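You operate a simulated robot arm through the tools that you are given. There is no shell and no other tool. Be economical: measure what you need, move in short steps, check, and stop when the job is done.

The job below is to be done with a simulated two-armed robot. You get a single attempt, and the scene is never put back.

Task
Stack the can labelled "Oddlefin" from the long bench top on top of the can that says "Emberhalt". Take the yellow cup on the long bench top and put it away on the top of the low black table. Put the battery marked "95 %" from the service bench top on the logging bench top and the battery marked "50 %" on the red card. Turn the white knob to 6 mm. Put the red pin from the service bench top on the blue pack there. Fetch the black strap from the receiving bench top and set it on the teal pack. Put one of the cream cards from the sealing bench top on the purple logger. Take the red marker and put it on the low table top. Take the purple strap on the console table beside the red button and put it away on the bench in front of the white box. Put two of the brass weights from the console table beside the silver dial on the low table top. Open the grey drawer of the power table, put the blue fuse on the top of the high black table away in the inside of the grey drawer of the power table and shut the drawer again. Do these in any order. Set down upright: yellow cup, battery, red marker, brass weight.

It is judged by the outcome, as a careful person would: the job done as asked, and still so three seconds after it is handed in. It fails if anything else is knocked over, pushed out of place, dropped, spilled or broken.

Robot
Two 6-joint arms with two-finger parallel grippers on one trunk, on a base that drives. Base frame: it is fixed to the floor where the robot stands at the start and does not move with it; the origin is under the middle of the robot, x ahead of it, y to its left, z up; the surface under the hand at the start is at about z = 880. Units: mm, rad, N and s.
The left shoulder is at the start at [50, 170, 1331], the right one opposite. Each reaches about 1092 mm from its shoulder. Places, roughly: battery [3500, -2500, 1000]; bench in front of the white box (29x19 cm) [-1280, -1620, 880]; black strap (7x8x3 cm) [4000, 2800, 900]; blue fuse [8250, -750, 1000]; blue pack [4500, -2750, 1000]; brass weight [6750, -500, 1000]; cream card [1750, 3000, 1000]; green can, purple can, teal can [750, -250, 1000]; grey drawer of the power table [1600, -2300, 700]; inside of the grey drawer of the power table [1600, -2400, 700]; logging bench top [2200, 500, 900]; low table top [2800, -300, 800]; purple logger [-1500, -250, 1000]; purple strap (7x8x3 cm) [6500, 500, 1000]; red card [3500, -2500, 1000]; red marker [5250, 750, 1000]; red pin (3x3x9 cm) [4200, -2400, 900]; teal pack (16x9x3 cm) [4000, 3000, 900]; top of the low black table [9400, -600, 900]; white knob [2800, -2300, 1100]; yellow cup [750, 0, 1000]. Payload 1.57 kg a hand.
The TCP of each hand is the grasp point between the finger pads, 30 mm short of the fingertips. In the tool frame z runs along the fingers and y along their closing line. Largest opening 80 mm; finger width 17, thickness 12; the body of the gripper, 40 by 82 mm, starts 80 mm behind the TCP.
Orientation is that of the tool frame in the base frame, as a unit quaternion [w, x, y, z]. With the fingers straight down and closing along the base's y, the tool's x points along the base's -x, its y along +y and its z along -z.

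Tools
- The arms move only by the tool play_rows. It takes "left_motion", "right_motion" or both (then of equal length, played together; a hand with none holds still); each is a list of rows, each a list of 6 numbers: the shift along the base's x, y, z in units of 40 mm (1.0 is 40 mm), then the turn, a rotation vector about the base's x, y, z in units of 4 degrees (1.0 is 4 degrees). In form: [[x, y, z, rx, ry, rz], ...]. A call has 1 to 8 rows; each row shifts and turns the commanded pose from where the row before left it. "left_claw" and "right_claw" are, for a hand that has rows, the gripper command, from -1 (shut) to 1 (fully open), values between in proportion, set as the call begins (left out, the last holds). A call with a number of a shift or a turn outside -1 to 1 is refused whole. A row lasts 0.2 s, in which the tool goes at most 50 mm and 0.15 rad; a call with a longer step from one row to the next is refused whole, and so is a gripper value outside its range. Where a pose cannot be reached the arm comes as near as it can. A force on the tool above 40 N (or 10 N above the force at the start of the call, whichever is more), or a blocked arm, ends the call early, and 0.2 s more pass. The fingers move at their own pace (about 72 mm/s each) and stop on an object; they squeeze with about 27 N. The grip force told is the motor's: it shows also when the fingers shut on nothing. Time passes only in rows, and 0.2 s behind the last, so rows that do not move let the fingers close. The reply holds the time, the measured pose of the TCP, the force on the tool along the base axes, the opening and the grip force, in the units named above and with some noise, with the torque about the TCP (base axes, N m) and any sound that the robot's microphone picked up, and new pictures: "show" is both (left out), scene, wrist or none (wrist: the cameras of the hands that moved).
- Cameras (640 x 400 px; columns grow to the right, rows downward): "scene" is now at [33.6, -4.6, 1893.7]; the picture's right is [-0.05, -1.00, 0.00], its down [-0.80, 0.04, -0.60] and it looks along [0.60, -0.03, -0.80] (base axes); focal length 295 px, centre (320, 200). "left" rides on the left gripper at [72, 7, -122] in its tool frame; the picture's right is [-0.09, 1.00, 0.00], its down [-0.84, -0.08, -0.54] and it looks along [-0.54, -0.05, 0.84] (tool axes); focal length 238 px, centre (320, 200). "right" rides on the right gripper at [72, -7, -122] in its tool frame; the picture's right is [0.09, 1.00, 0.00], its down [-0.84, 0.08, -0.54] and it looks along [-0.54, 0.05, 0.84] (tool axes); focal length 238 px, centre (320, 200). There is no depth. A picture from a camera that has moved, and an enlarged one, comes with that camera's place and axes in the base frame and with its lens.
- move_column(by): slides the trunk up (or, below 0, down) by that many mm; the arms and the scene camera ride with it, the base frame stays. It gives what a move gives, with no picture.
- base_move(legs): drives the robot by 1 to 6 legs, each [ahead, left, turn to the left] in mm, mm and rad, along the robot's own axes; the way and the turn of a leg run together, so that a leg with both is an arc; at most 1500 mm and 3.142 rad a leg. The arms and the cameras ride along, it lands a little off, and it stops where it bumps. It gives what a move gives, and a new picture of the scene camera.
- turn_head(pan, tilt): turns the head with the scene camera to pan (to the left, within 1.501 rad either way) and tilt (down, from -0.506 to 1.204), counted from straight ahead of the robot. It gives what a move gives, and a new picture of the scene camera.
- inspect(camera, box): a new picture of the part [left, top, right, bottom] of that camera's present view, enlarged. It takes no simulated time.
- finish_job(): hands the job in; it is judged then, once.

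Work in short steps. Places have to be worked out from the pictures, the camera data and where the tool is seen: move nearer, look again, correct. Check each grasp and each placing, and mend what went wrong. You have 598 turns and 360 pictures in all, those below and enlarged ones among them. Open the grippers and draw the arms clear of the work before you hand the job in, unless the task says otherwise.

The tools are called after ">>>" as name(argument=value, ...) on one line, values as JSON. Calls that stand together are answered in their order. play_rows: Moves the arms, as the interface text tells. Its arguments: {"type":"object","properties":{"left_motion":{"type":"array","items":{"type":"array","items":{"type":"number"}}},"left_claw":{"type":"number"},"right_motion":{"type":"array","items":{"type":"array","items":{"type":"number"}}},"right_claw":{"type":"number"},"show":{"type":"string","enum":["both","scene","wrist","none"]}},"required":[]} The other tools are called the same way: move_column (by) slides the trunk up or down; base_move (legs) drives the base; turn_head (pan, tilt) turns the head that bears the scene camera; inspect (camera, box) takes an enlarged picture of a part of a camera's view; finish_job () hands the job in.

At the start:

```text
time_s: 0.0
left_tool_pos: [762.7, 189.3, 1220.0]
left_ee_rot: [-0.001, 0.0, 1.0, -0.001]
left_contact_force: [0.0, 0.6, 0.7]
left_torque: [-0.02, 0.0, 0.04]
left_width: 80.2
left_finger_force: 0.0
right_tool_pos: [563.0, -439.9, 1219.0]
right_ee_rot: [0.0, 0.0, 1.0, 0.0]
right_contact_force: [-0.3, 0.3, 0.5]
right_torque: [0.0, -0.01, 0.0]
right_width: 80.2
right_finger_force: 0.0
trunk travel left (down, up): [-946.0, 24.0]
robot x, y, heading: [1.2, -0.7, -0.002]
head pan, tilt: [-0.052, 0.923]
```

scene: 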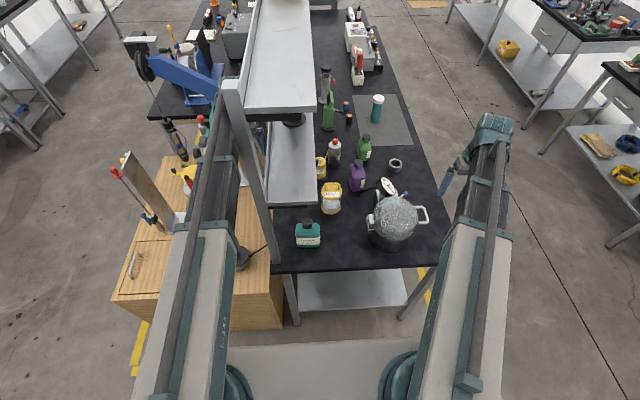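
right: 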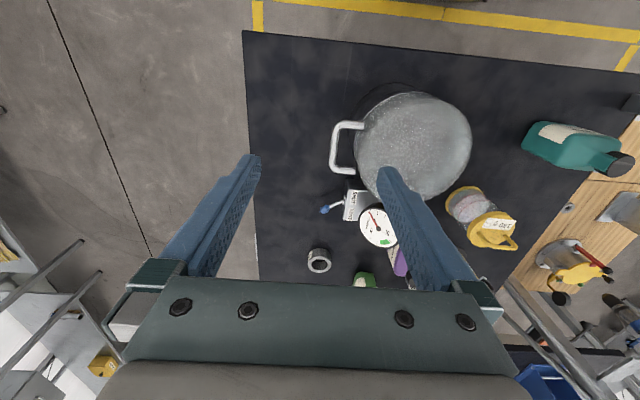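
left: 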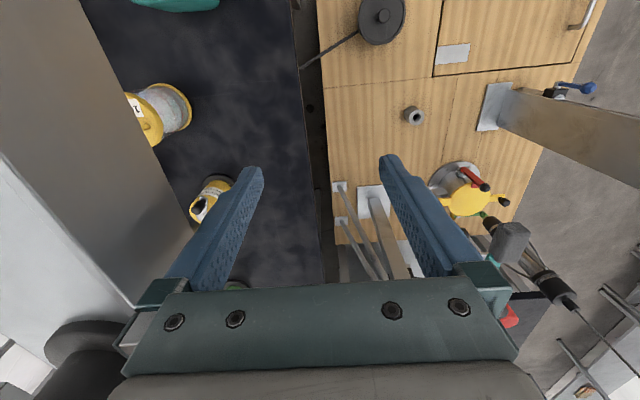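

The bench ahead carries several cans under and beside a shelf. I enlarge the bench region to read the labels and find the yellow cup.

>>> inspect(camera="scene", box=[260, 60, 440, 260])

>>> inspect(camera="scene", box=[280, 120, 400, 200])

```text
2.00 times, centred on (350, 160) of scene
camera zoom: at [33.6, -4.6, 1893.7], right [-0.05, -1.0, 0.0], down [-0.8, 0.04, -0.6], along [0.6, -0.03, -0.8], focal length 590 px, centre (260, 280)
```

zoom: 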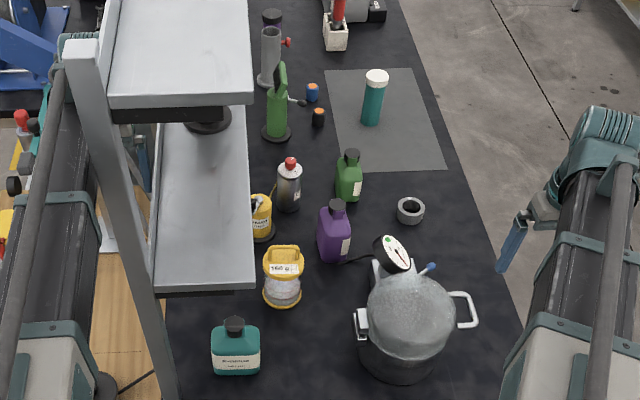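

```text
5.00 times, centred on (340, 160) of scene
camera zoom: at [33.6, -4.6, 1893.7], right [-0.05, -1.0, 0.0], down [-0.8, 0.04, -0.6], along [0.6, -0.03, -0.8], focal length 1475 px, centre (220, 400)
```

zoom: 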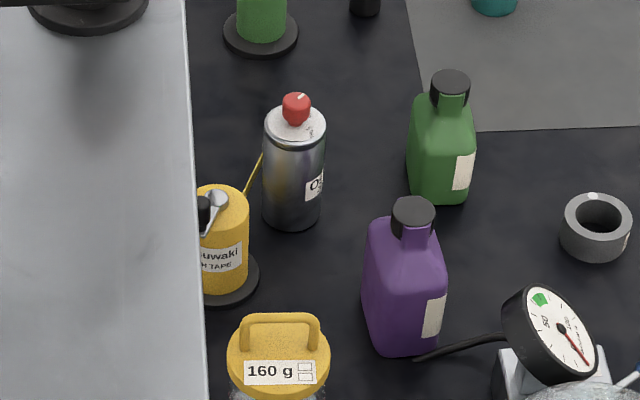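

I now read the teal can's label and look at the yellow objects from the left and right hand cameras.

>>> inspect(camera="scene", box=[280, 205, 340, 255])

>>> inspect(camera="left", box=[110, 70, 250, 230])

>>> inspect(camera="right", box=[300, 160, 640, 290])

```text
8.00 times, centred on (310, 230) of scene
camera zoom: at [33.6, -4.6, 1893.7], right [-0.05, -1.0, 0.0], down [-0.8, 0.04, -0.6], along [0.6, -0.03, -0.8], focal length 2360 px, centre (400, -40)
```

zoom: 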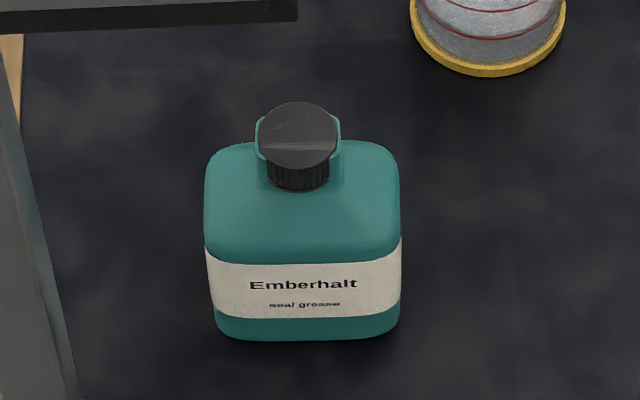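

```text
2.50 times, centred on (180, 150) of left
camera zoom: at [691.5, 196.7, 1341.9], right [0.09, 1.0, 0.0], down [0.84, -0.08, 0.54], along [0.54, -0.05, -0.84], focal length 596 px, centre (670, 325)
```

zoom: 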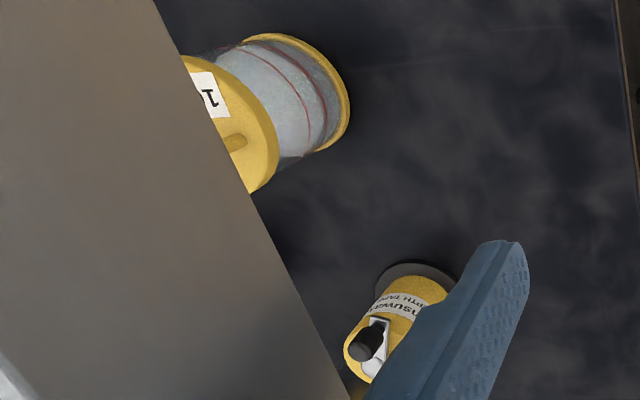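

```text
1.88 times, centred on (470, 225) of right
camera zoom: at [491.8, -446.6, 1343.5], right [-0.09, 1.0, 0.0], down [0.84, 0.08, 0.54], along [0.54, 0.05, -0.84], focal length 449 px, centre (38, 153)
```

zoom: 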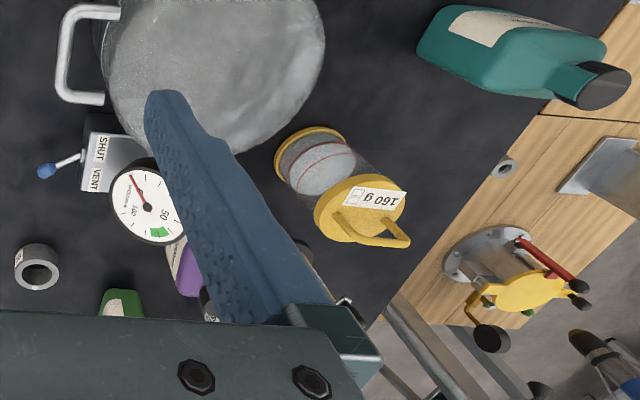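

Teal is Emberhalt; I need the labels on purple and green, which face toward the right-rear. I swing the right hand camera to look at them from the right side.

>>> play_rows(right_motion=[[0.6, -0.1, 0.3, 0, 0, 1], [0.6, -0.1, 0.3, 0, 0, 1], [0.6, -0.1, 0, 0, 0, 1], [0.6, -0.1, 0, 0, 0, 1], [0.6, -0.1, 0, 0, 0, 1], [0.6, -0.1, 0, 0, 0, 1], [0.6, 0, 0, 0, 0, 1], [0.6, 0, 0, 0, 0, 1]], show="wrist")

```text
time_s: 1.8
left_tool_pos: [763.2, 190.1, 1220.3]
left_ee_rot: [0.0, 0.001, 1.0, 0.0]
left_contact_force: [0.5, 0.7, 0.3]
left_torque: [0.01, 0.0, 0.0]
left_width: 80.1
left_finger_force: 0.1
right_tool_pos: [754.6, -465.0, 1219.8]
right_ee_rot: [0.0, -0.277, 0.961, 0.0]
right_contact_force: [0.3, 0.5, 0.5]
right_torque: [-0.01, 0.0, -0.01]
right_width: 80.2
right_finger_force: 0.1
right hand out of reach, approached as far as the arm can: row 1, 2
trunk travel left (down, up): [-946.0, 24.0]
robot x, y, heading: [1.8, -0.6, 0.006]
head pan, tilt: [-0.052, 0.923]
camera right: at [698.4, -508.5, 1343.1], right [-0.61, 0.79, 0.0], down [0.67, 0.51, 0.54], along [0.43, 0.33, -0.84], focal length 238 px, centre (320, 200)
```

right: 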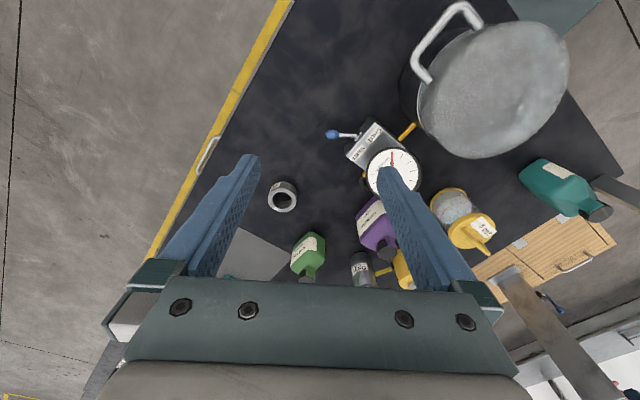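

The labels are visible now; I enlarge them.

>>> inspect(camera="right", box=[285, 190, 405, 285])

```text
4.21 times, centred on (345, 238) of right
camera zoom: at [698.4, -508.5, 1343.1], right [-0.61, 0.79, 0.0], down [0.67, 0.51, 0.54], along [0.43, 0.33, -0.84], focal length 1004 px, centre (215, 42)
```

zoom: 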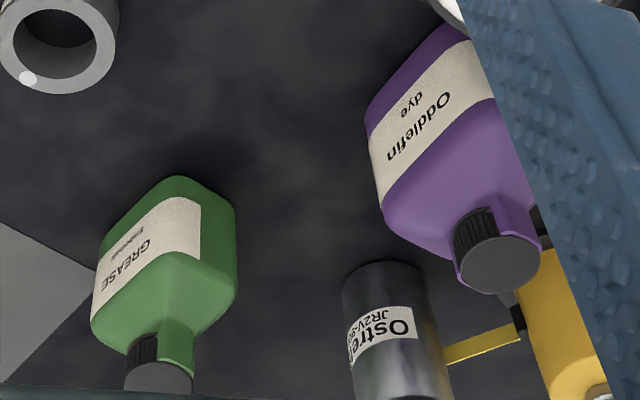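

Purple is Oddlefin. The green can's small print needs reading, so I zoom in further.

>>> inspect(camera="right", box=[300, 228, 328, 256])

```text
14.29 times, centred on (314, 242) of right
camera zoom: at [698.4, -508.5, 1343.1], right [-0.61, 0.79, 0.0], down [0.67, 0.51, 0.54], along [0.43, 0.33, -0.84], focal length 3405 px, centre (406, -400)
```

zoom: 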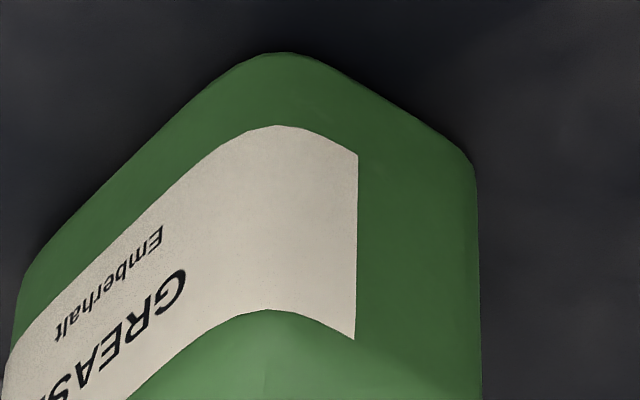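

Both teal and green seem to carry "Emberhalt" in some form, so I go nearer to read the green label precisely.

>>> play_rows(right_motion=[[1, 0, 0, 0, 0, 1], [1, 0, 0, 0, 0, 1], [1, 0, -0.5, 0, 0, 1], [1, 0, -0.5, 0, 0, 1], [0.5, 0, -0.5, 0, 0, 1], [0, 0, -0.5, 0, 0, 1]], show="wrist")

```text
time_s: 3.2
left_tool_pos: [762.5, 190.6, 1220.6]
left_ee_rot: [0.0, 0.0, 1.0, 0.0]
left_contact_force: [-1.2, 0.0, -0.4]
left_torque: [0.0, 0.0, 0.0]
left_width: 80.0
left_finger_force: 0.1
right_tool_pos: [877.5, -445.2, 1220.4]
right_ee_rot: [0.0, -0.471, 0.882, 0.0]
right_contact_force: [-0.9, -0.9, 0.0]
right_torque: [0.02, -0.02, 0.02]
right_width: 80.0
right_finger_force: 0.1
right hand out of reach, approached as far as the arm can: row 3, 4, 5, 6
trunk travel left (down, up): [-946.0, 24.0]
robot x, y, heading: [-2.2, -2.8, 0.003]
head pan, tilt: [-0.052, 0.923]
camera right: at [843.1, -508.5, 1343.7], right [-0.88, 0.48, 0.0], down [0.4, 0.74, 0.54], along [0.26, 0.48, -0.84], focal length 238 px, centre (320, 200)
```

right: 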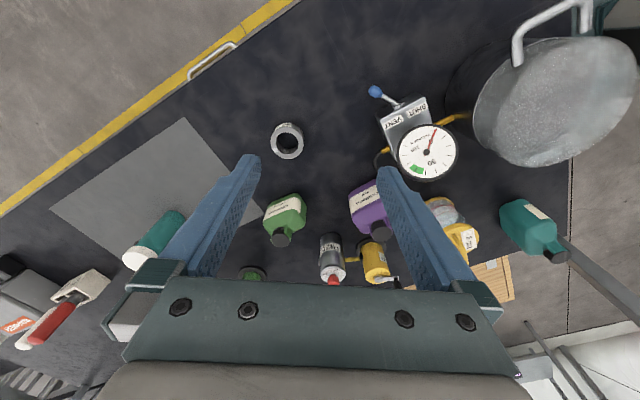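

>>> inspect(camera="right", box=[260, 185, 310, 225])

>>> inspect(camera="scene", box=[296, 232, 324, 250])

```text
10.00 times, centred on (285, 205) of right
camera zoom: at [843.1, -508.5, 1343.7], right [-0.88, 0.48, 0.0], down [0.4, 0.74, 0.54], along [0.26, 0.48, -0.84], focal length 2384 px, centre (670, 150)
```

zoom: 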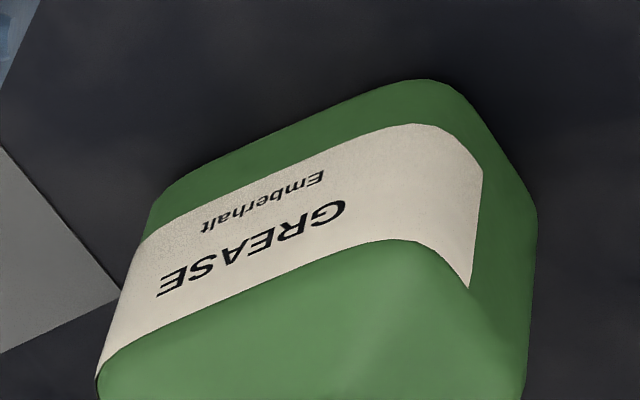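

```text
16.00 times, centred on (310, 241) of scene
camera zoom: at [33.2, -4.6, 1893.7], right [-0.05, -1.0, 0.0], down [-0.8, 0.04, -0.6], along [0.6, -0.03, -0.8], focal length 4719 px, centre (480, -456)
```

zoom: 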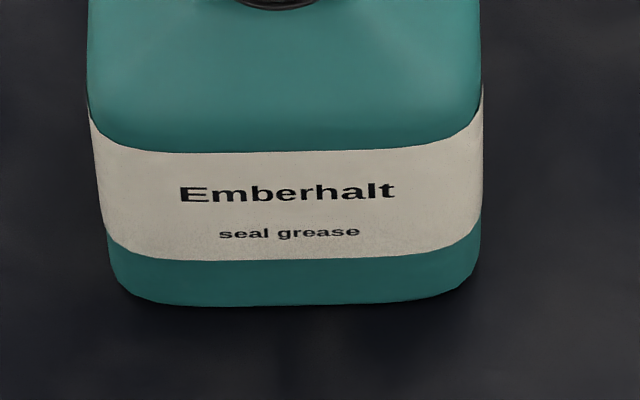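

Teal is the can whose headline is Emberhalt, same format as "Oddlefin / dye", so it is the target. I check the purple can's shape and orientation from here.

>>> inspect(camera="right", box=[320, 160, 480, 290])

>>> inspect(camera="scene", box=[310, 145, 410, 225])

```text
3.08 times, centred on (400, 225) of right
camera zoom: at [843.1, -508.5, 1343.7], right [-0.88, 0.48, 0.0], down [0.4, 0.74, 0.54], along [0.26, 0.48, -0.84], focal length 733 px, centre (74, 123)
```

zoom: 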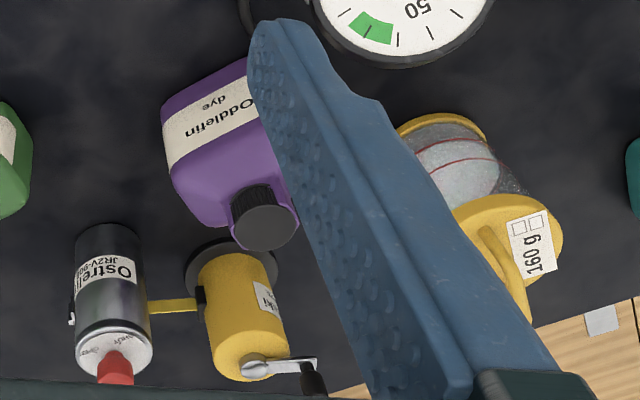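

```text
5.00 times, centred on (360, 185) of scene
camera zoom: at [33.2, -4.6, 1893.7], right [-0.05, -1.0, 0.0], down [-0.8, 0.04, -0.6], along [0.6, -0.03, -0.8], focal length 1475 px, centre (120, 275)
```

zoom: 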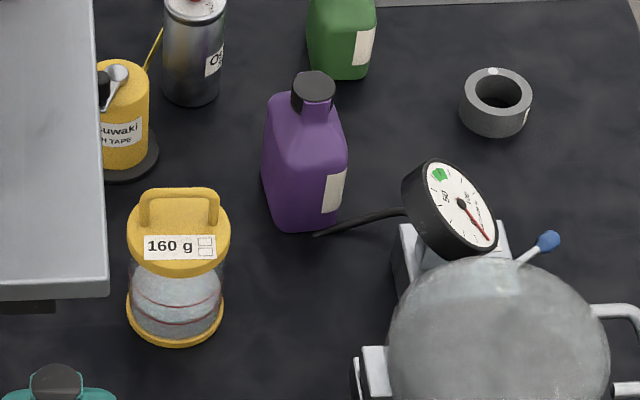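

The purple can is about 80×52×142 mm, its thin side along y, centred near (879, −206). Teal stands near (596, 13) under a shelf, so I will grip purple tilted forward and later bring it in from the open −y side. First I un-yaw and tilt the right hand.

>>> play_rows(right_motion=[[-0.15, 0.43, 0, 0.83, -0.56, -1], [-0.15, 0.43, 0, 0.79, -0.62, -1], [-0.15, 0.43, 0, 0.74, -0.67, -1], [-0.15, 0.43, 0, 0.69, -0.72, -1], [-0.15, 0.43, 0, 0.64, -0.77, -1], [-0.15, 0.43, 0, 0.59, -0.81, -1], [-0.15, 0.43, 0, 0.53, -0.85, -1], [-0.15, 0.43, 0, 0.47, -0.88, -1]], show="none")

>>> play_rows(right_motion=[[-0.15, 0.43, 0, 0.41, -0.91, -1], [-0.15, 0.43, 0, 0, 0, -1], [-0.15, 0.43, 0, 0, 0, -1], [-0.15, 0.43, 0, 0, 0, -1], [-0.15, 0.43, 0, 0, 0, -1], [-0.15, 0.43, 0, 0, 0, -1]], show="both")

```text
time_s: 5.0
left_tool_pos: [762.3, 189.7, 1222.1]
left_ee_rot: [0.0, 0.0, 1.0, 0.0]
left_contact_force: [-0.5, 0.3, 0.1]
left_torque: [-0.02, -0.01, -0.01]
left_width: 80.0
left_finger_force: 0.1
right_tool_pos: [830.2, -305.3, 1253.7]
right_ee_rot: [0.268, -0.199, 0.94, 0.065]
right_contact_force: [-0.2, 0.0, 0.1]
right_torque: [0.0, 0.0, 0.01]
right_width: 79.9
right_finger_force: 0.1
right hand out of reach, approached as far as the arm can: row 3, 4, 5, 6, 7, 8
trunk travel left (down, up): [-946.0, 24.0]
robot x, y, heading: [2.4, 2.2, 0.001]
head pan, tilt: [-0.052, 0.923]
```

```text
time_s: 6.4
left_tool_pos: [763.1, 190.5, 1220.7]
left_ee_rot: [0.0, 0.001, 1.0, 0.0]
left_contact_force: [0.9, 0.3, 0.1]
left_torque: [-0.04, -0.01, -0.02]
left_width: 79.8
left_finger_force: 0.0
right_tool_pos: [794.7, -205.3, 1262.9]
right_ee_rot: [0.309, 0.001, 0.951, 0.01]
right_contact_force: [0.7, -0.6, 0.1]
right_torque: [-0.02, 0.01, -0.01]
right_width: 80.2
right_finger_force: 0.1
right hand out of reach, approached as far as the arm can: row 1
trunk travel left (down, up): [-946.0, 24.0]
robot x, y, heading: [1.0, 2.0, 0.001]
head pan, tilt: [-0.052, 0.923]
camera scene: at [33.4, -4.1, 1893.7], right [-0.05, -1.0, 0.0], down [-0.8, 0.04, -0.6], along [0.6, -0.03, -0.8], focal length 295 px, centre (320, 200)
camera right: at [665.5, -212.4, 1320.0], right [-0.08, 1.0, -0.03], down [0.36, 0.06, 0.93], along [0.93, 0.06, -0.36], focal length 238 px, centre (320, 200)
```

scene: 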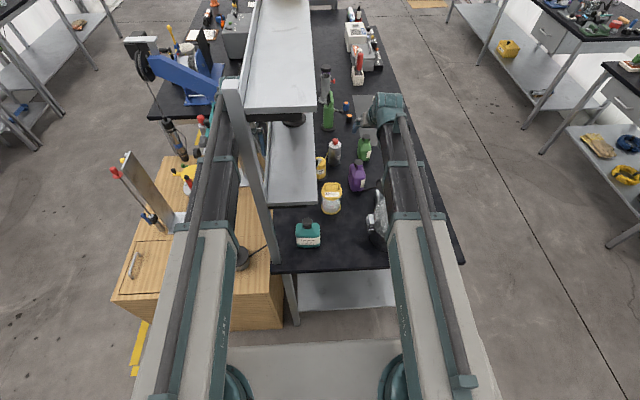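
right: 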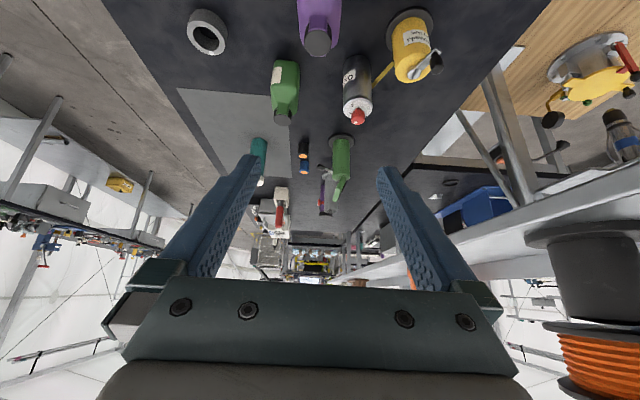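

The hand is aligned with the purple can in y (cap projects to about (876, −208)). I descend toward it with the fingers straddling the thin side.

>>> play_rows(right_motion=[[0.26, 0, -0.96, 0, 0, 0], [0.26, 0, -0.96, 0, 0, 0], [0.26, -0.02, -0.96, 0, 0, 0], [0.26, -0.02, -0.96, 0, 0, 0], [0.26, 0, -0.96, 0, 0, 0]], right_claw=1, show="wrist")

```text
time_s: 7.6
left_tool_pos: [764.0, 189.0, 1220.0]
left_ee_rot: [0.0, 0.0, 1.0, 0.0]
left_contact_force: [-0.9, 0.4, -0.4]
left_torque: [-0.03, 0.05, 0.0]
left_width: 79.9
left_finger_force: 0.2
right_tool_pos: [821.0, -206.1, 1262.0]
right_ee_rot: [0.308, 0.001, 0.951, 0.01]
right_contact_force: [-0.2, 0.0, -0.6]
right_torque: [-0.03, 0.0, 0.04]
right_width: 80.2
right_finger_force: 0.0
right hand out of reach, approached as far as the arm can: row 1, 2, 3, 4, 5
trunk travel left (down, up): [-946.0, 24.0]
robot x, y, heading: [-1.0, -2.8, 0.001]
head pan, tilt: [-0.052, 0.923]
camera right: at [691.3, -213.9, 1319.8], right [-0.08, 1.0, -0.03], down [0.36, 0.06, 0.93], along [0.93, 0.06, -0.36], focal length 238 px, centre (320, 200)
```

right: 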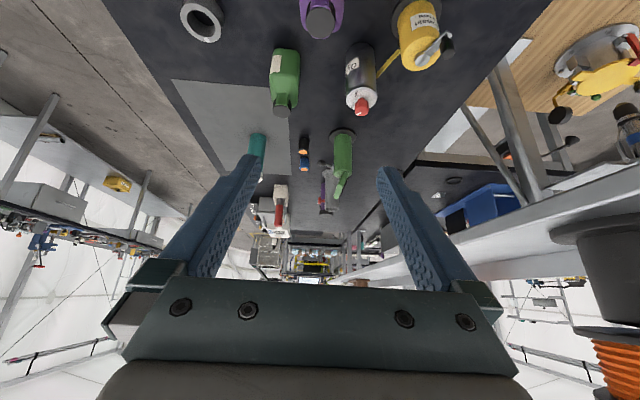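

The descent was refused by reach here. I test a pure small downward move to learn whether height or distance is the limit.

>>> play_rows(right_motion=[[-0.5, 0, -0.5, 0, 0, 0], [-0.5, 0, -0.5, 0, 0, 0], [-0.5, 0, -0.5, 0, 0, 0], [-0.5, 0, -0.5, 0, 0, 0], [0, 0, -0.5, 0, 0, 0], [0, 0, -0.5, 0, 0, 0], [0, 0, -0.5, 0, 0, 0], [0, 0, -0.5, 0, 0, 0]], show="none")

```text
time_s: 9.4
left_tool_pos: [763.4, 190.7, 1220.0]
left_ee_rot: [0.0, -0.001, 1.0, -0.001]
left_contact_force: [-1.3, -0.3, 0.4]
left_torque: [0.0, -0.05, 0.04]
left_width: 79.9
left_finger_force: 0.1
right_tool_pos: [739.9, -203.6, 1263.3]
right_ee_rot: [0.308, 0.0, 0.951, 0.01]
right_contact_force: [0.3, -0.6, 0.4]
right_torque: [0.03, 0.0, 0.01]
right_width: 80.2
right_finger_force: 0.0
right hand out of reach, approached as far as the arm can: row 1, 2, 3, 4, 5, 6, 7, 8
trunk travel left (down, up): [-946.0, 24.0]
robot x, y, heading: [2.1, -0.2, -0.002]
head pan, tilt: [-0.052, 0.923]
```

Height is evidently set by the trunk (the arm only moves in plan, with wrist pitch). Before choosing the approach I survey the surroundings with the head to know where I can drive.

>>> turn_head(pan=-1.4, tilt=0.5)

>>> turn_head(pan=0.0, tilt=0.35)

```text
time_s: 10.9
left_tool_pos: [763.8, 188.9, 1221.0]
left_ee_rot: [0.0, 0.0, 1.0, 0.0]
left_contact_force: [0.5, -0.3, 0.1]
left_torque: [-0.03, -0.05, -0.01]
left_width: 80.0
left_finger_force: 0.1
right_tool_pos: [740.9, -205.7, 1263.1]
right_ee_rot: [0.308, 0.0, 0.951, 0.01]
right_contact_force: [0.2, 0.1, 0.6]
right_torque: [0.01, -0.02, -0.02]
right_width: 80.5
right_finger_force: 0.0
trunk travel left (down, up): [-946.0, 24.0]
robot x, y, heading: [-4.0, 1.2, 0.002]
head pan, tilt: [-1.4, 0.499]
camera scene: at [-25.0, -90.3, 1929.3], right [-0.99, -0.17, 0.0], down [-0.08, 0.47, -0.88], along [0.15, -0.86, -0.48], focal length 295 px, centre (320, 200)
```

scene: 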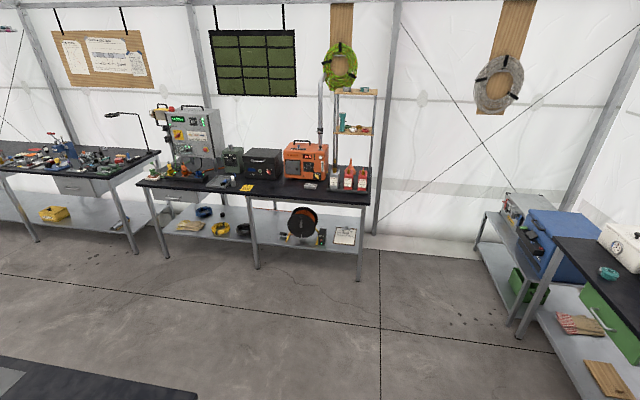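

```text
time_s: 12.4
left_tool_pos: [763.5, 189.9, 1220.5]
left_ee_rot: [0.001, 0.0, 1.0, -0.001]
left_contact_force: [-0.2, 0.8, 0.1]
left_torque: [0.03, -0.04, 0.0]
left_width: 80.0
left_finger_force: 0.1
right_tool_pos: [741.1, -204.8, 1262.9]
right_ee_rot: [0.308, 0.001, 0.951, 0.009]
right_contact_force: [0.1, 0.7, 0.3]
right_torque: [0.0, -0.03, 0.0]
right_width: 80.2
right_finger_force: 0.1
trunk travel left (down, up): [-946.0, 24.0]
robot x, y, heading: [-1.7, 1.9, -0.003]
head pan, tilt: [0.0, 0.351]
camera scene: at [52.6, -0.7, 1942.9], right [0.0, -1.0, 0.0], down [-0.34, 0.0, -0.94], along [0.94, 0.0, -0.34], focal length 295 px, centre (320, 200)
```

scene: 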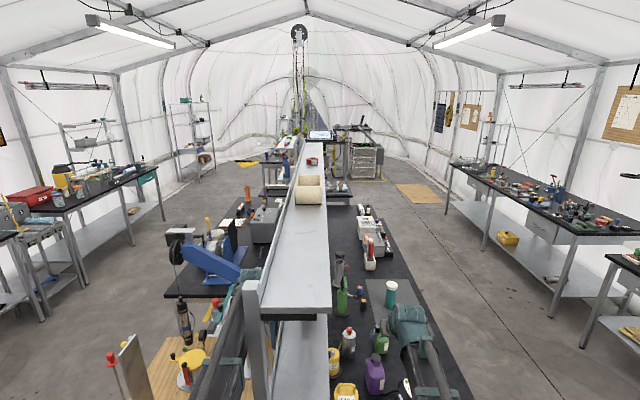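

I have the layout: a right-hand aisle along the long bench. I shift the left hand a little away from the shelf post, then back out, go into the right aisle and turn 45° toward the bench corner.

>>> play_rows(left_motion=[[0, 0.5, 0, 0, 0, 0], [0, 0.5, 0, 0, 0, 0]], show="none")

>>> base_move(legs=[[-450, 0, 0], [0, -950, 0], [700, 0, 0], [0, 0, 0.785]])

```text
time_s: 13.0
left_tool_pos: [762.5, 230.4, 1221.8]
left_ee_rot: [0.001, 0.0, 1.0, 0.0]
left_contact_force: [0.6, -0.6, 1.0]
left_torque: [-0.03, -0.01, -0.01]
left_width: 80.0
left_finger_force: 0.1
right_tool_pos: [741.1, -204.6, 1262.2]
right_ee_rot: [0.307, 0.0, 0.951, 0.01]
right_contact_force: [0.7, -0.9, 0.1]
right_torque: [-0.02, -0.02, 0.01]
right_width: 80.1
right_finger_force: 0.1
trunk travel left (down, up): [-946.0, 24.0]
robot x, y, heading: [0.5, 7.1, -0.001]
head pan, tilt: [0.0, 0.351]
```

```text
time_s: 25.8
left_tool_pos: [622.2, -250.7, 1220.2]
left_ee_rot: [-0.001, -0.386, 0.922, -0.001]
left_contact_force: [0.2, 0.7, 0.4]
left_torque: [0.01, -0.02, -0.01]
left_width: 80.0
left_finger_force: 0.0
right_tool_pos: [917.3, -571.2, 1262.7]
right_ee_rot: [0.281, -0.366, 0.878, 0.129]
right_contact_force: [-0.2, 0.1, 0.2]
right_torque: [-0.03, 0.02, -0.01]
right_width: 80.1
right_finger_force: 0.1
trunk travel left (down, up): [-946.0, 24.0]
robot x, y, heading: [251.0, -958.8, 0.794]
head pan, tilt: [0.0, 0.351]
camera scene: at [287.8, -917.9, 1942.9], right [0.71, -0.7, 0.0], down [-0.24, -0.24, -0.94], along [0.66, 0.67, -0.34], focal length 295 px, centre (320, 200)
```

scene: 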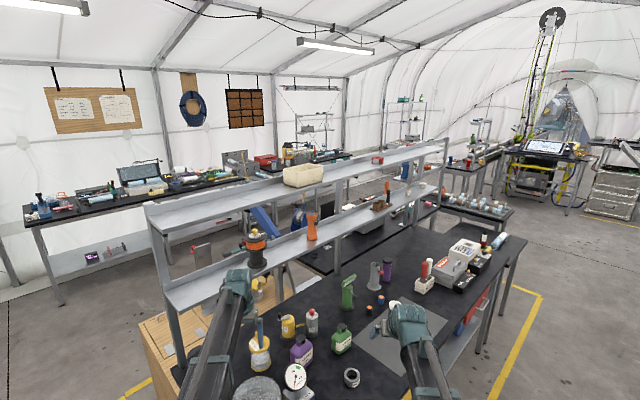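

I retract the left hand off the bench while the right hand yaws back to heading +x and moves over the purple can.

>>> play_rows(left_motion=[[-1, -0.72, 0, 0, 0, 0], [-1, -0.72, 0, 0, 0, 0], [-1, -0.72, 0, 0, 0, 0], [-1, -0.72, 0, 0, 0, 0], [-1, -0.72, 0, 0, 0, 0], [-1, -0.72, 0, 0, 0, 0], [-1, -0.72, 0, 0, 0, 0], [-1, -0.72, 0, 0, 0, 0]], right_motion=[[0, 0.75, 0, 0, 0, -1], [0, 0.75, 0, 0, 0, -1], [0, 0.75, 0, 0, 0, -1], [0, 0.75, 0, 0, 0, -1], [0, 0.75, 0, 0, 0, -1], [0, 0.75, 0, 0, 0, -1], [0, 0.75, 0, 0, 0, -1], [0, 0.75, 0, 0, 0, -1]], show="none")

>>> play_rows(right_motion=[[-0.33, 0.75, 0, 0, 0, -1], [-0.33, 0.75, 0, 0, 0, -1], [-0.33, 0.75, 0, 0, 0, -1], [0, 0.75, 0, 0, 0, -0.4]], show="wrist")

```text
time_s: 27.6
left_tool_pos: [331.9, -428.8, 1220.6]
left_ee_rot: [-0.002, -0.385, 0.923, -0.002]
left_contact_force: [-0.1, 0.3, 0.4]
left_torque: [0.0, -0.01, 0.01]
left_width: 79.7
left_finger_force: 0.0
left hand out of reach, approached as far as the arm can: row 6, 7, 8
right_tool_pos: [916.7, -329.5, 1262.4]
right_ee_rot: [0.305, -0.11, 0.945, 0.046]
right_contact_force: [-0.6, 0.6, -0.5]
right_torque: [0.04, -0.02, -0.01]
right_width: 79.9
right_finger_force: 0.1
trunk travel left (down, up): [-946.0, 24.0]
robot x, y, heading: [251.6, -955.8, 0.792]
head pan, tilt: [0.0, 0.351]
```

```text
time_s: 28.6
left_tool_pos: [332.5, -429.5, 1221.2]
left_ee_rot: [-0.001, -0.386, 0.922, 0.0]
left_contact_force: [0.9, 0.1, 0.6]
left_torque: [0.01, 0.0, -0.02]
left_width: 79.9
left_finger_force: 0.2
right_tool_pos: [869.5, -228.1, 1262.8]
right_ee_rot: [0.309, 0.002, 0.951, 0.012]
right_contact_force: [0.0, -1.0, 0.5]
right_torque: [-0.01, 0.0, 0.02]
right_width: 80.1
right_finger_force: 0.1
right hand out of reach, approached as far as the arm can: row 4
trunk travel left (down, up): [-946.0, 24.0]
robot x, y, heading: [250.4, -958.8, 0.789]
head pan, tilt: [0.0, 0.351]
camera right: at [739.4, -236.7, 1320.2], right [-0.08, 1.0, -0.03], down [0.36, 0.06, 0.93], along [0.93, 0.06, -0.36], focal length 238 px, centre (320, 200)
```

right: 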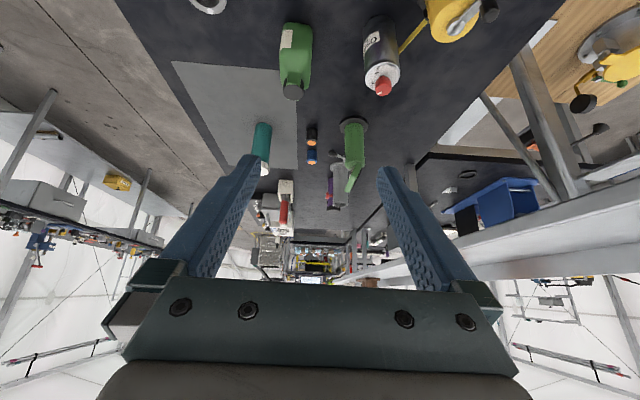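

The right wrist is at its reach limit (~878 mm), so I drive 150 mm ahead, then put the left hand to the left off the bench and the right hand over the can.

>>> play_rows(right_motion=[[-0.9, -0.8, 0, 0, 0, 0], [-0.9, -0.8, 0, 0, 0, 0]], left_motion=[[-1, 0.3, 0, 0, 0, 0], [-1, 0.3, 0, 0, 0, 0]], show="none")

>>> base_move(legs=[[150, 0, 0]])

```text
time_s: 29.2
left_tool_pos: [252.7, -400.9, 1220.9]
left_ee_rot: [0.0, -0.386, 0.922, 0.001]
left_contact_force: [-0.1, -0.1, 0.0]
left_torque: [-0.01, -0.01, 0.0]
left_width: 79.9
left_finger_force: 0.2
left hand out of reach, approached as far as the arm can: row 1
right_tool_pos: [800.1, -293.2, 1263.2]
right_ee_rot: [0.309, 0.003, 0.951, 0.009]
right_contact_force: [-0.2, -0.5, -0.4]
right_torque: [0.03, -0.01, 0.0]
right_width: 80.1
right_finger_force: 0.1
right hand out of reach, approached as far as the arm can: row 2
trunk travel left (down, up): [-946.0, 24.0]
robot x, y, heading: [253.6, -955.7, 0.793]
head pan, tilt: [0.0, 0.351]
```

```text
time_s: 30.6
left_tool_pos: [361.6, -291.5, 1220.6]
left_ee_rot: [-0.001, -0.387, 0.922, -0.001]
left_contact_force: [0.1, -0.3, 0.0]
left_torque: [-0.03, 0.02, 0.0]
left_width: 80.1
left_finger_force: 0.1
right_tool_pos: [907.2, -184.6, 1260.7]
right_ee_rot: [0.309, 0.002, 0.951, 0.008]
right_contact_force: [0.0, 0.5, 0.1]
right_torque: [0.0, 0.02, 0.01]
right_width: 80.2
right_finger_force: 0.1
trunk travel left (down, up): [-946.0, 24.0]
robot x, y, heading: [355.8, -843.0, 0.794]
head pan, tilt: [0.0, 0.351]
camera scene: at [395.2, -809.1, 1942.9], right [0.71, -0.7, 0.0], down [-0.24, -0.25, -0.94], along [0.66, 0.67, -0.34], focal length 295 px, centre (320, 200)
```

scene: 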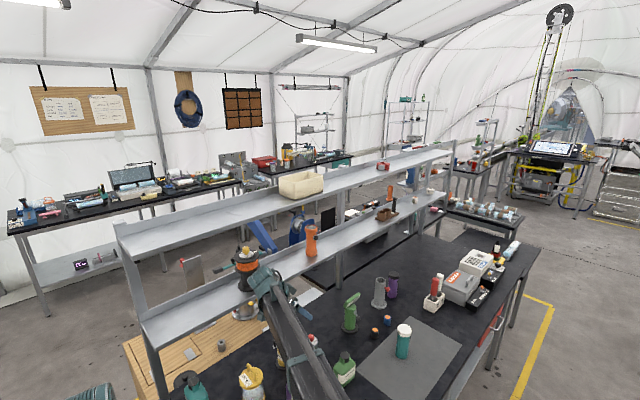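

I place the right hand over the can and the left hand further left, then tilt the head to watch.

>>> play_rows(right_motion=[[-0.12, -0.1, 0, 0, 0, 0], [-0.12, -0.1, 0, 0, 0, 0], [-0.12, -0.1, 0, 0, 0, 0], [-0.12, -0.1, 0, 0, 0, 0], [-0.12, -0.1, 0, 0, 0, 0], [-0.12, -0.06, 0, 0, 0, 0]], left_motion=[[-0.9, 0, 0, 0, 0, 0], [-0.9, 0, 0, 0, 0, 0], [-0.9, 0, 0, 0, 0, 0], [-0.9, 0, 0, 0, 0, 0], [-0.9, 0, 0, 0, 0, 0], [-0.9, 0, 0, 0, 0, 0]], show="none")

>>> move_column(by=-130)

>>> turn_head(pan=-0.1, tilt=0.85)

```text
time_s: 32.0
left_tool_pos: [144.6, -284.2, 1222.1]
left_ee_rot: [0.0, -0.385, 0.923, 0.0]
left_contact_force: [1.3, 0.5, -0.6]
left_torque: [0.0, -0.03, 0.0]
left_width: 80.0
left_finger_force: 0.0
left hand out of reach, approached as far as the arm can: row 1, 2
right_tool_pos: [876.6, -207.6, 1262.4]
right_ee_rot: [0.309, 0.002, 0.951, 0.01]
right_contact_force: [-0.8, -0.8, -0.7]
right_torque: [0.01, -0.02, 0.0]
right_width: 80.2
right_finger_force: 0.0
trunk travel left (down, up): [-946.0, 24.0]
robot x, y, heading: [358.3, -848.6, 0.794]
head pan, tilt: [0.0, 0.351]
```

```text
time_s: 33.6
left_tool_pos: [146.8, -284.8, 1090.0]
left_ee_rot: [0.0, -0.386, 0.922, 0.001]
left_contact_force: [-0.7, -0.2, 0.3]
left_torque: [-0.01, 0.0, 0.01]
left_width: 80.1
left_finger_force: 0.1
right_tool_pos: [876.6, -207.5, 1131.2]
right_ee_rot: [0.308, 0.002, 0.951, 0.009]
right_contact_force: [0.0, -0.1, -0.1]
right_torque: [-0.01, 0.0, 0.01]
right_width: 80.1
right_finger_force: 0.1
trunk travel left (down, up): [-816.0, 154.0]
robot x, y, heading: [357.3, -845.4, 0.799]
head pan, tilt: [0.0, 0.351]
```

```text
time_s: 34.5
left_tool_pos: [146.1, -284.4, 1091.8]
left_ee_rot: [0.001, -0.387, 0.922, 0.0]
left_contact_force: [0.8, -0.1, 0.4]
left_torque: [0.0, -0.03, -0.02]
left_width: 79.9
left_finger_force: 0.0
right_tool_pos: [876.6, -207.1, 1132.6]
right_ee_rot: [0.308, 0.002, 0.951, 0.009]
right_contact_force: [-1.4, 0.1, 0.3]
right_torque: [-0.01, 0.01, -0.02]
right_width: 80.0
right_finger_force: 0.1
trunk travel left (down, up): [-816.0, 154.0]
robot x, y, heading: [358.5, -848.9, 0.792]
head pan, tilt: [-0.099, 0.85]
camera scene: at [388.3, -827.2, 1769.4], right [0.64, -0.77, 0.0], down [-0.58, -0.48, -0.66], along [0.51, 0.42, -0.75], focal length 295 px, centre (320, 200)
```

scene: 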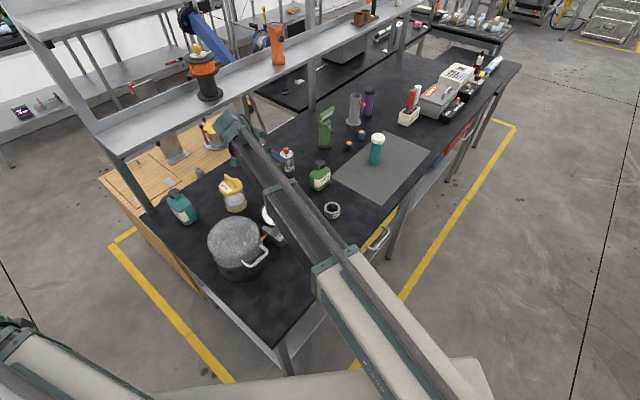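

The right forearm passes above the gauge, so before going lower I check the underside clearance with the left hand camera, tilting it to look level toward the right arm.

>>> play_rows(left_motion=[[0, 0, 0, 0.71, -0.71, -1], [0, 0, 0, 0.66, -0.75, -1], [0, 0, 0, 0.6, -0.8, -1], [0, 0, 0, 0.54, -0.84, -1], [0, 0, 0, 0.48, -0.87, -1], [0, 0, 0, 0.42, -0.91, -1], [0, 0, 0, 0.36, -0.93, -1], [0, 0, 0, 0.29, -0.96, -1]], show="wrist")

```text
time_s: 36.3
left_tool_pos: [146.4, -285.1, 1124.4]
left_ee_rot: [0.273, -0.111, 0.955, 0.039]
left_contact_force: [-0.5, -1.3, 0.0]
left_torque: [-0.03, 0.06, -0.01]
left_width: 80.0
left_finger_force: 0.1
left hand out of reach, approached as far as the arm can: row 3, 4, 5, 6, 7, 8
right_tool_pos: [876.3, -207.2, 1132.9]
right_ee_rot: [0.308, 0.001, 0.951, 0.01]
right_contact_force: [-0.5, 0.6, 0.4]
right_torque: [0.03, 0.01, -0.01]
right_width: 80.1
right_finger_force: 0.0
trunk travel left (down, up): [-816.0, 154.0]
robot x, y, heading: [356.9, -844.8, 0.792]
head pan, tilt: [-0.099, 0.85]
camera left: at [22.7, -308.8, 1188.7], right [-0.16, 0.99, 0.06], down [0.43, 0.01, 0.9], along [0.89, 0.17, -0.43], focal length 238 px, centre (320, 200)
```

left: 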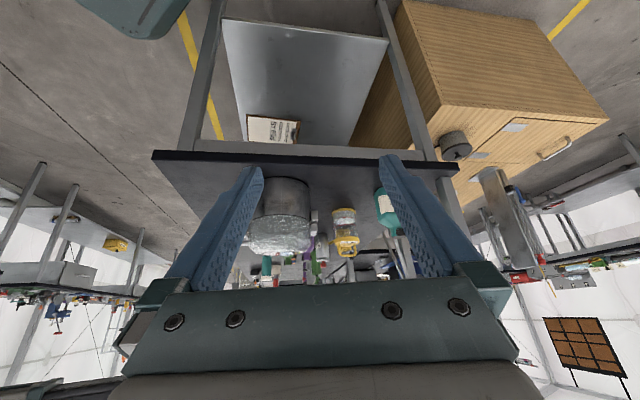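

The gripper blocks that view. I study the arm's structure in the scene picture to estimate link heights.

>>> inspect(camera="scene", box=[200, 90, 480, 390])

```text
1.33 times, centred on (340, 240) of scene
camera zoom: at [388.0, -827.2, 1769.3], right [0.64, -0.77, 0.0], down [-0.58, -0.48, -0.66], along [0.51, 0.42, -0.75], focal length 393 px, centre (293, 147)
```

zoom: 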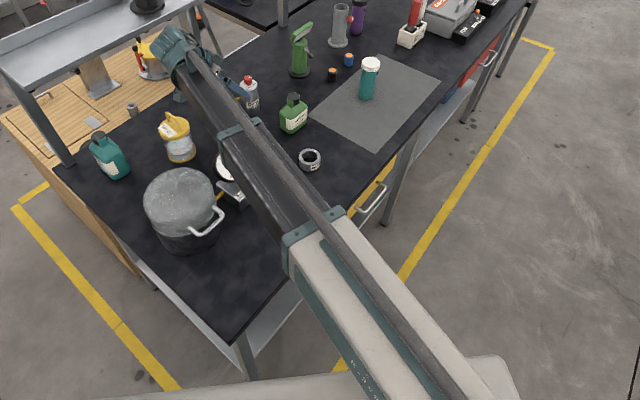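

The arm is a telescopic boom at wrist-axis height, so its underside stays about 170 mm above the TCP; that clears gauge and pot. I reduce the tilt to 28° and lower to just above the cap to check alignment.

>>> play_rows(right_motion=[[0, 0, 0, 0, 1, 0], [0.06, 0, 0, 0, 1, 0]], show="none")

>>> move_column(by=-40)

>>> inspect(camera="right", box=[160, 0, 480, 200])

```text
time_s: 36.9
left_tool_pos: [145.1, -284.8, 1124.3]
left_ee_rot: [0.272, -0.113, 0.955, 0.04]
left_contact_force: [-0.6, 0.3, -0.6]
left_torque: [0.01, 0.03, 0.01]
left_width: 79.8
left_finger_force: 0.0
right_tool_pos: [879.2, -207.6, 1116.4]
right_ee_rot: [0.241, 0.003, 0.971, 0.01]
right_contact_force: [0.6, 0.3, 0.6]
right_torque: [-0.01, -0.02, -0.05]
right_width: 79.9
right_finger_force: 0.1
right hand out of reach, approached as far as the arm can: row 1, 2
trunk travel left (down, up): [-816.0, 154.0]
robot x, y, heading: [359.9, -847.1, 0.791]
head pan, tilt: [-0.099, 0.85]
```

```text
time_s: 37.7
left_tool_pos: [146.4, -285.5, 1083.8]
left_ee_rot: [0.272, -0.113, 0.955, 0.039]
left_contact_force: [-0.5, -0.9, 1.3]
left_torque: [0.02, -0.02, 0.01]
left_width: 80.0
left_finger_force: 0.1
right_tool_pos: [878.7, -207.7, 1076.8]
right_ee_rot: [0.242, 0.002, 0.97, 0.01]
right_contact_force: [0.4, 0.5, -0.6]
right_torque: [-0.02, -0.04, 0.0]
right_width: 79.8
right_finger_force: 0.0
trunk travel left (down, up): [-776.0, 194.0]
robot x, y, heading: [358.1, -849.5, 0.794]
head pan, tilt: [-0.099, 0.85]
```

```text
2.00 times, centred on (320, 100) of right
camera zoom: at [758.6, -215.2, 1151.2], right [-0.08, 1.0, -0.02], down [0.48, 0.06, 0.87], along [0.87, 0.06, -0.49], focal length 477 px, centre (320, 400)
```

zoom: 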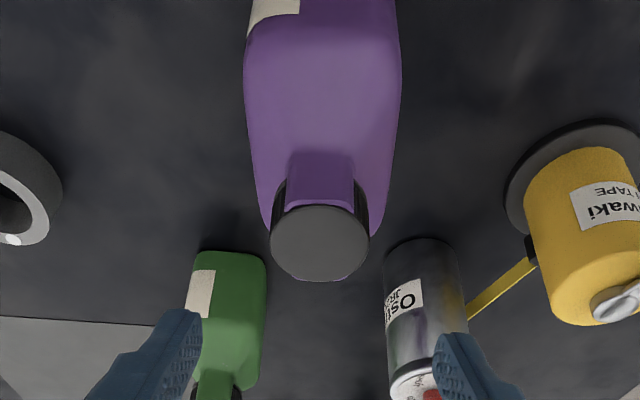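

Cap and body are centred between the fingers (y ≈ −209). I lower 115 mm to grasp the body and close.

>>> move_column(by=-115)

>>> play_rows(right_motion=[[0, 0, 0, 0, 0, 0], [0, 0, 0, 0, 0, 0], [0, 0, 0, 0, 0, 0]], right_claw=-1, show="scene")

```text
time_s: 39.2
left_tool_pos: [145.8, -286.9, 968.7]
left_ee_rot: [0.272, -0.113, 0.955, 0.039]
left_contact_force: [0.3, -0.3, 0.8]
left_torque: [0.03, 0.01, -0.01]
left_width: 80.0
left_finger_force: 0.0
right_tool_pos: [879.1, -206.9, 962.0]
right_ee_rot: [0.242, 0.003, 0.97, 0.009]
right_contact_force: [-0.1, 0.1, 0.4]
right_torque: [0.01, 0.04, 0.04]
right_width: 79.9
right_finger_force: 0.0
trunk travel left (down, up): [-661.0, 309.0]
robot x, y, heading: [359.1, -847.8, 0.798]
head pan, tilt: [-0.099, 0.85]
```

```text
time_s: 40.0
left_tool_pos: [146.5, -284.5, 969.3]
left_ee_rot: [0.272, -0.113, 0.955, 0.039]
left_contact_force: [0.2, 0.0, 0.3]
left_torque: [-0.01, 0.02, 0.0]
left_width: 80.0
left_finger_force: 0.1
right_tool_pos: [879.5, -206.1, 961.5]
right_ee_rot: [0.241, 0.002, 0.97, 0.01]
right_contact_force: [-0.1, -0.3, 0.4]
right_torque: [0.19, -0.05, -0.01]
right_width: 58.8
right_finger_force: 27.0
trunk travel left (down, up): [-661.0, 309.0]
robot x, y, heading: [356.0, -850.6, 0.795]
head pan, tilt: [-0.099, 0.85]
camera scene: at [388.2, -827.4, 1614.3], right [0.64, -0.77, 0.0], down [-0.58, -0.48, -0.66], along [0.51, 0.42, -0.75], focal length 295 px, centre (320, 200)
```

scene: 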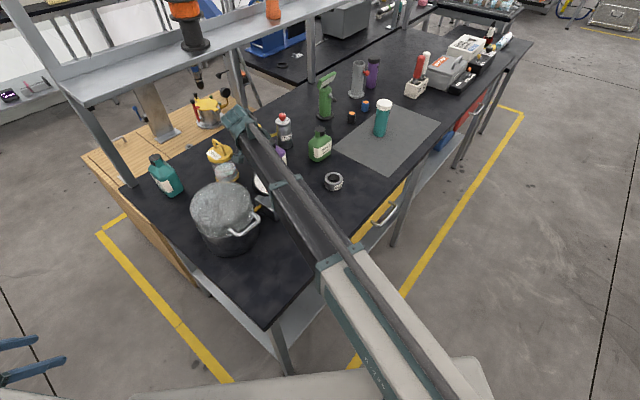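

Gripped (58.8 mm wide, 27 N). I lift 162 mm, then travel along y = −207 (clear of the jar) to x ≈ 600 while yawing toward +y.

>>> move_column(by=162)

>>> play_rows(right_motion=[[-0.87, 0, 0, 0, 0, 1], [-0.87, 0, 0, 0, 0, 1], [-0.87, 0, 0, 0, 0, 1], [-0.87, 0, 0, 0, 0, 1], [-0.87, 0, 0, 0, 0, 1], [-0.87, 0, 0, 0, 0, 1], [-0.87, 0, 0, 0, 0, 1], [-0.87, 0, 0, 0, 0, 1]], show="scene")

```text
time_s: 41.9
left_tool_pos: [145.8, -283.9, 1131.6]
left_ee_rot: [0.272, -0.113, 0.955, 0.039]
left_contact_force: [-0.7, -0.4, 0.3]
left_torque: [0.03, -0.01, -0.01]
left_width: 80.0
left_finger_force: 0.0
right_tool_pos: [879.1, -206.0, 1122.7]
right_ee_rot: [0.242, 0.002, 0.97, 0.01]
right_contact_force: [-1.2, -0.2, -4.5]
right_torque: [0.02, -0.04, 0.03]
right_width: 58.8
right_finger_force: 26.9
trunk travel left (down, up): [-823.0, 147.0]
robot x, y, heading: [355.1, -846.5, 0.795]
head pan, tilt: [-0.099, 0.85]
```

```text
time_s: 43.6
left_tool_pos: [145.7, -283.8, 1130.6]
left_ee_rot: [0.273, -0.112, 0.955, 0.039]
left_contact_force: [-0.2, 0.5, -0.5]
left_torque: [0.02, -0.02, -0.02]
left_width: 80.0
left_finger_force: 0.0
right_tool_pos: [595.1, -205.6, 1123.5]
right_ee_rot: [0.229, -0.266, 0.933, 0.076]
right_contact_force: [-0.7, 0.8, -4.5]
right_torque: [-0.02, -0.02, 0.0]
right_width: 58.0
right_finger_force: 26.8
trunk travel left (down, up): [-823.0, 147.0]
robot x, y, heading: [356.1, -846.0, 0.796]
head pan, tilt: [-0.099, 0.85]
camera scene: at [387.6, -827.4, 1776.2], right [0.64, -0.77, 0.0], down [-0.58, -0.48, -0.66], along [0.51, 0.42, -0.75], focal length 295 px, centre (320, 200)
```

scene: 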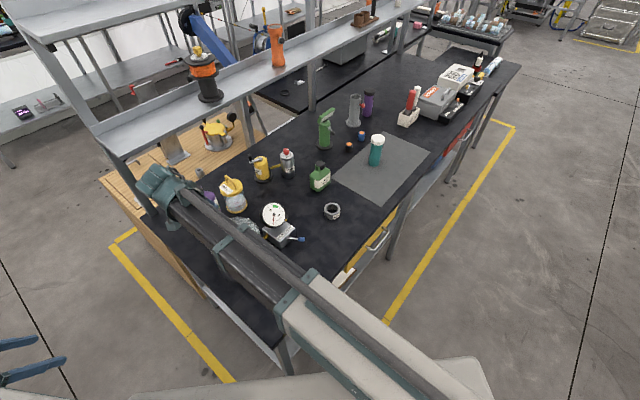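

The can (about 0.46 kg) is held well. I continue yawing to heading ~80°, staying in place, and look through the right camera at the teal cap.

>>> play_rows(right_motion=[[0, 0, 0, 0, 0, 1], [0, 0, 0, 0, 0, 1], [0, 0, 0, 0, 0, 1], [0, 0, 0, 0, 0, 1], [0, 0, 0, 0, 0, 1], [0, 0, 0, 0, 0, 1], [0, 0, 0, 0, 0, 1], [0, 0, 0, 0, 0, 1]], show="none")

>>> play_rows(right_motion=[[0, 0.5, 0, 0, 0, 1], [0, 0.5, 0, 0, 0, 1], [0, 0.5, 0, 0, 0, 1], [0, 0.5, 0, 0, 0, 1]], show="wrist")

```text
time_s: 45.5
left_tool_pos: [144.4, -284.5, 1131.5]
left_ee_rot: [0.273, -0.113, 0.955, 0.039]
left_contact_force: [0.4, 0.5, 0.9]
left_torque: [-0.01, 0.03, -0.01]
left_width: 80.0
left_finger_force: 0.0
right_tool_pos: [598.5, -205.2, 1123.6]
right_ee_rot: [0.201, -0.512, 0.824, 0.138]
right_contact_force: [-11.1, 19.0, 12.1]
right_torque: [0.87, 1.05, -0.59]
right_width: 59.7
right_finger_force: 27.2
trunk travel left (down, up): [-823.0, 147.0]
robot x, y, heading: [353.5, -849.6, 0.795]
head pan, tilt: [-0.099, 0.85]
```

```text
time_s: 46.5
left_tool_pos: [146.5, -283.5, 1131.0]
left_ee_rot: [0.272, -0.112, 0.955, 0.039]
left_contact_force: [0.5, 0.1, 0.3]
left_torque: [-0.01, -0.01, 0.02]
left_width: 80.2
left_finger_force: 0.1
right_tool_pos: [601.9, -127.1, 1123.3]
right_ee_rot: [0.178, -0.622, 0.745, 0.163]
right_contact_force: [-0.1, -0.7, -6.0]
right_torque: [0.0, 0.01, 0.04]
right_width: 59.5
right_finger_force: 27.0
trunk travel left (down, up): [-823.0, 147.0]
robot x, y, heading: [353.8, -848.9, 0.794]
head pan, tilt: [-0.099, 0.85]
camera right: at [589.4, -246.6, 1197.7], right [-1.0, 0.09, -0.02], down [0.02, 0.49, 0.87], along [0.09, 0.87, -0.49], focal length 238 px, centre (320, 200)
```

right: 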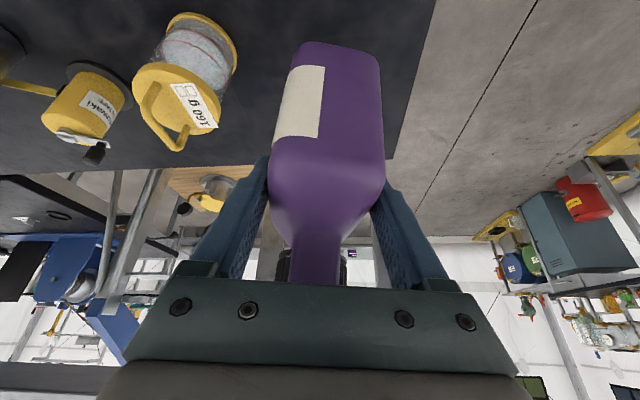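

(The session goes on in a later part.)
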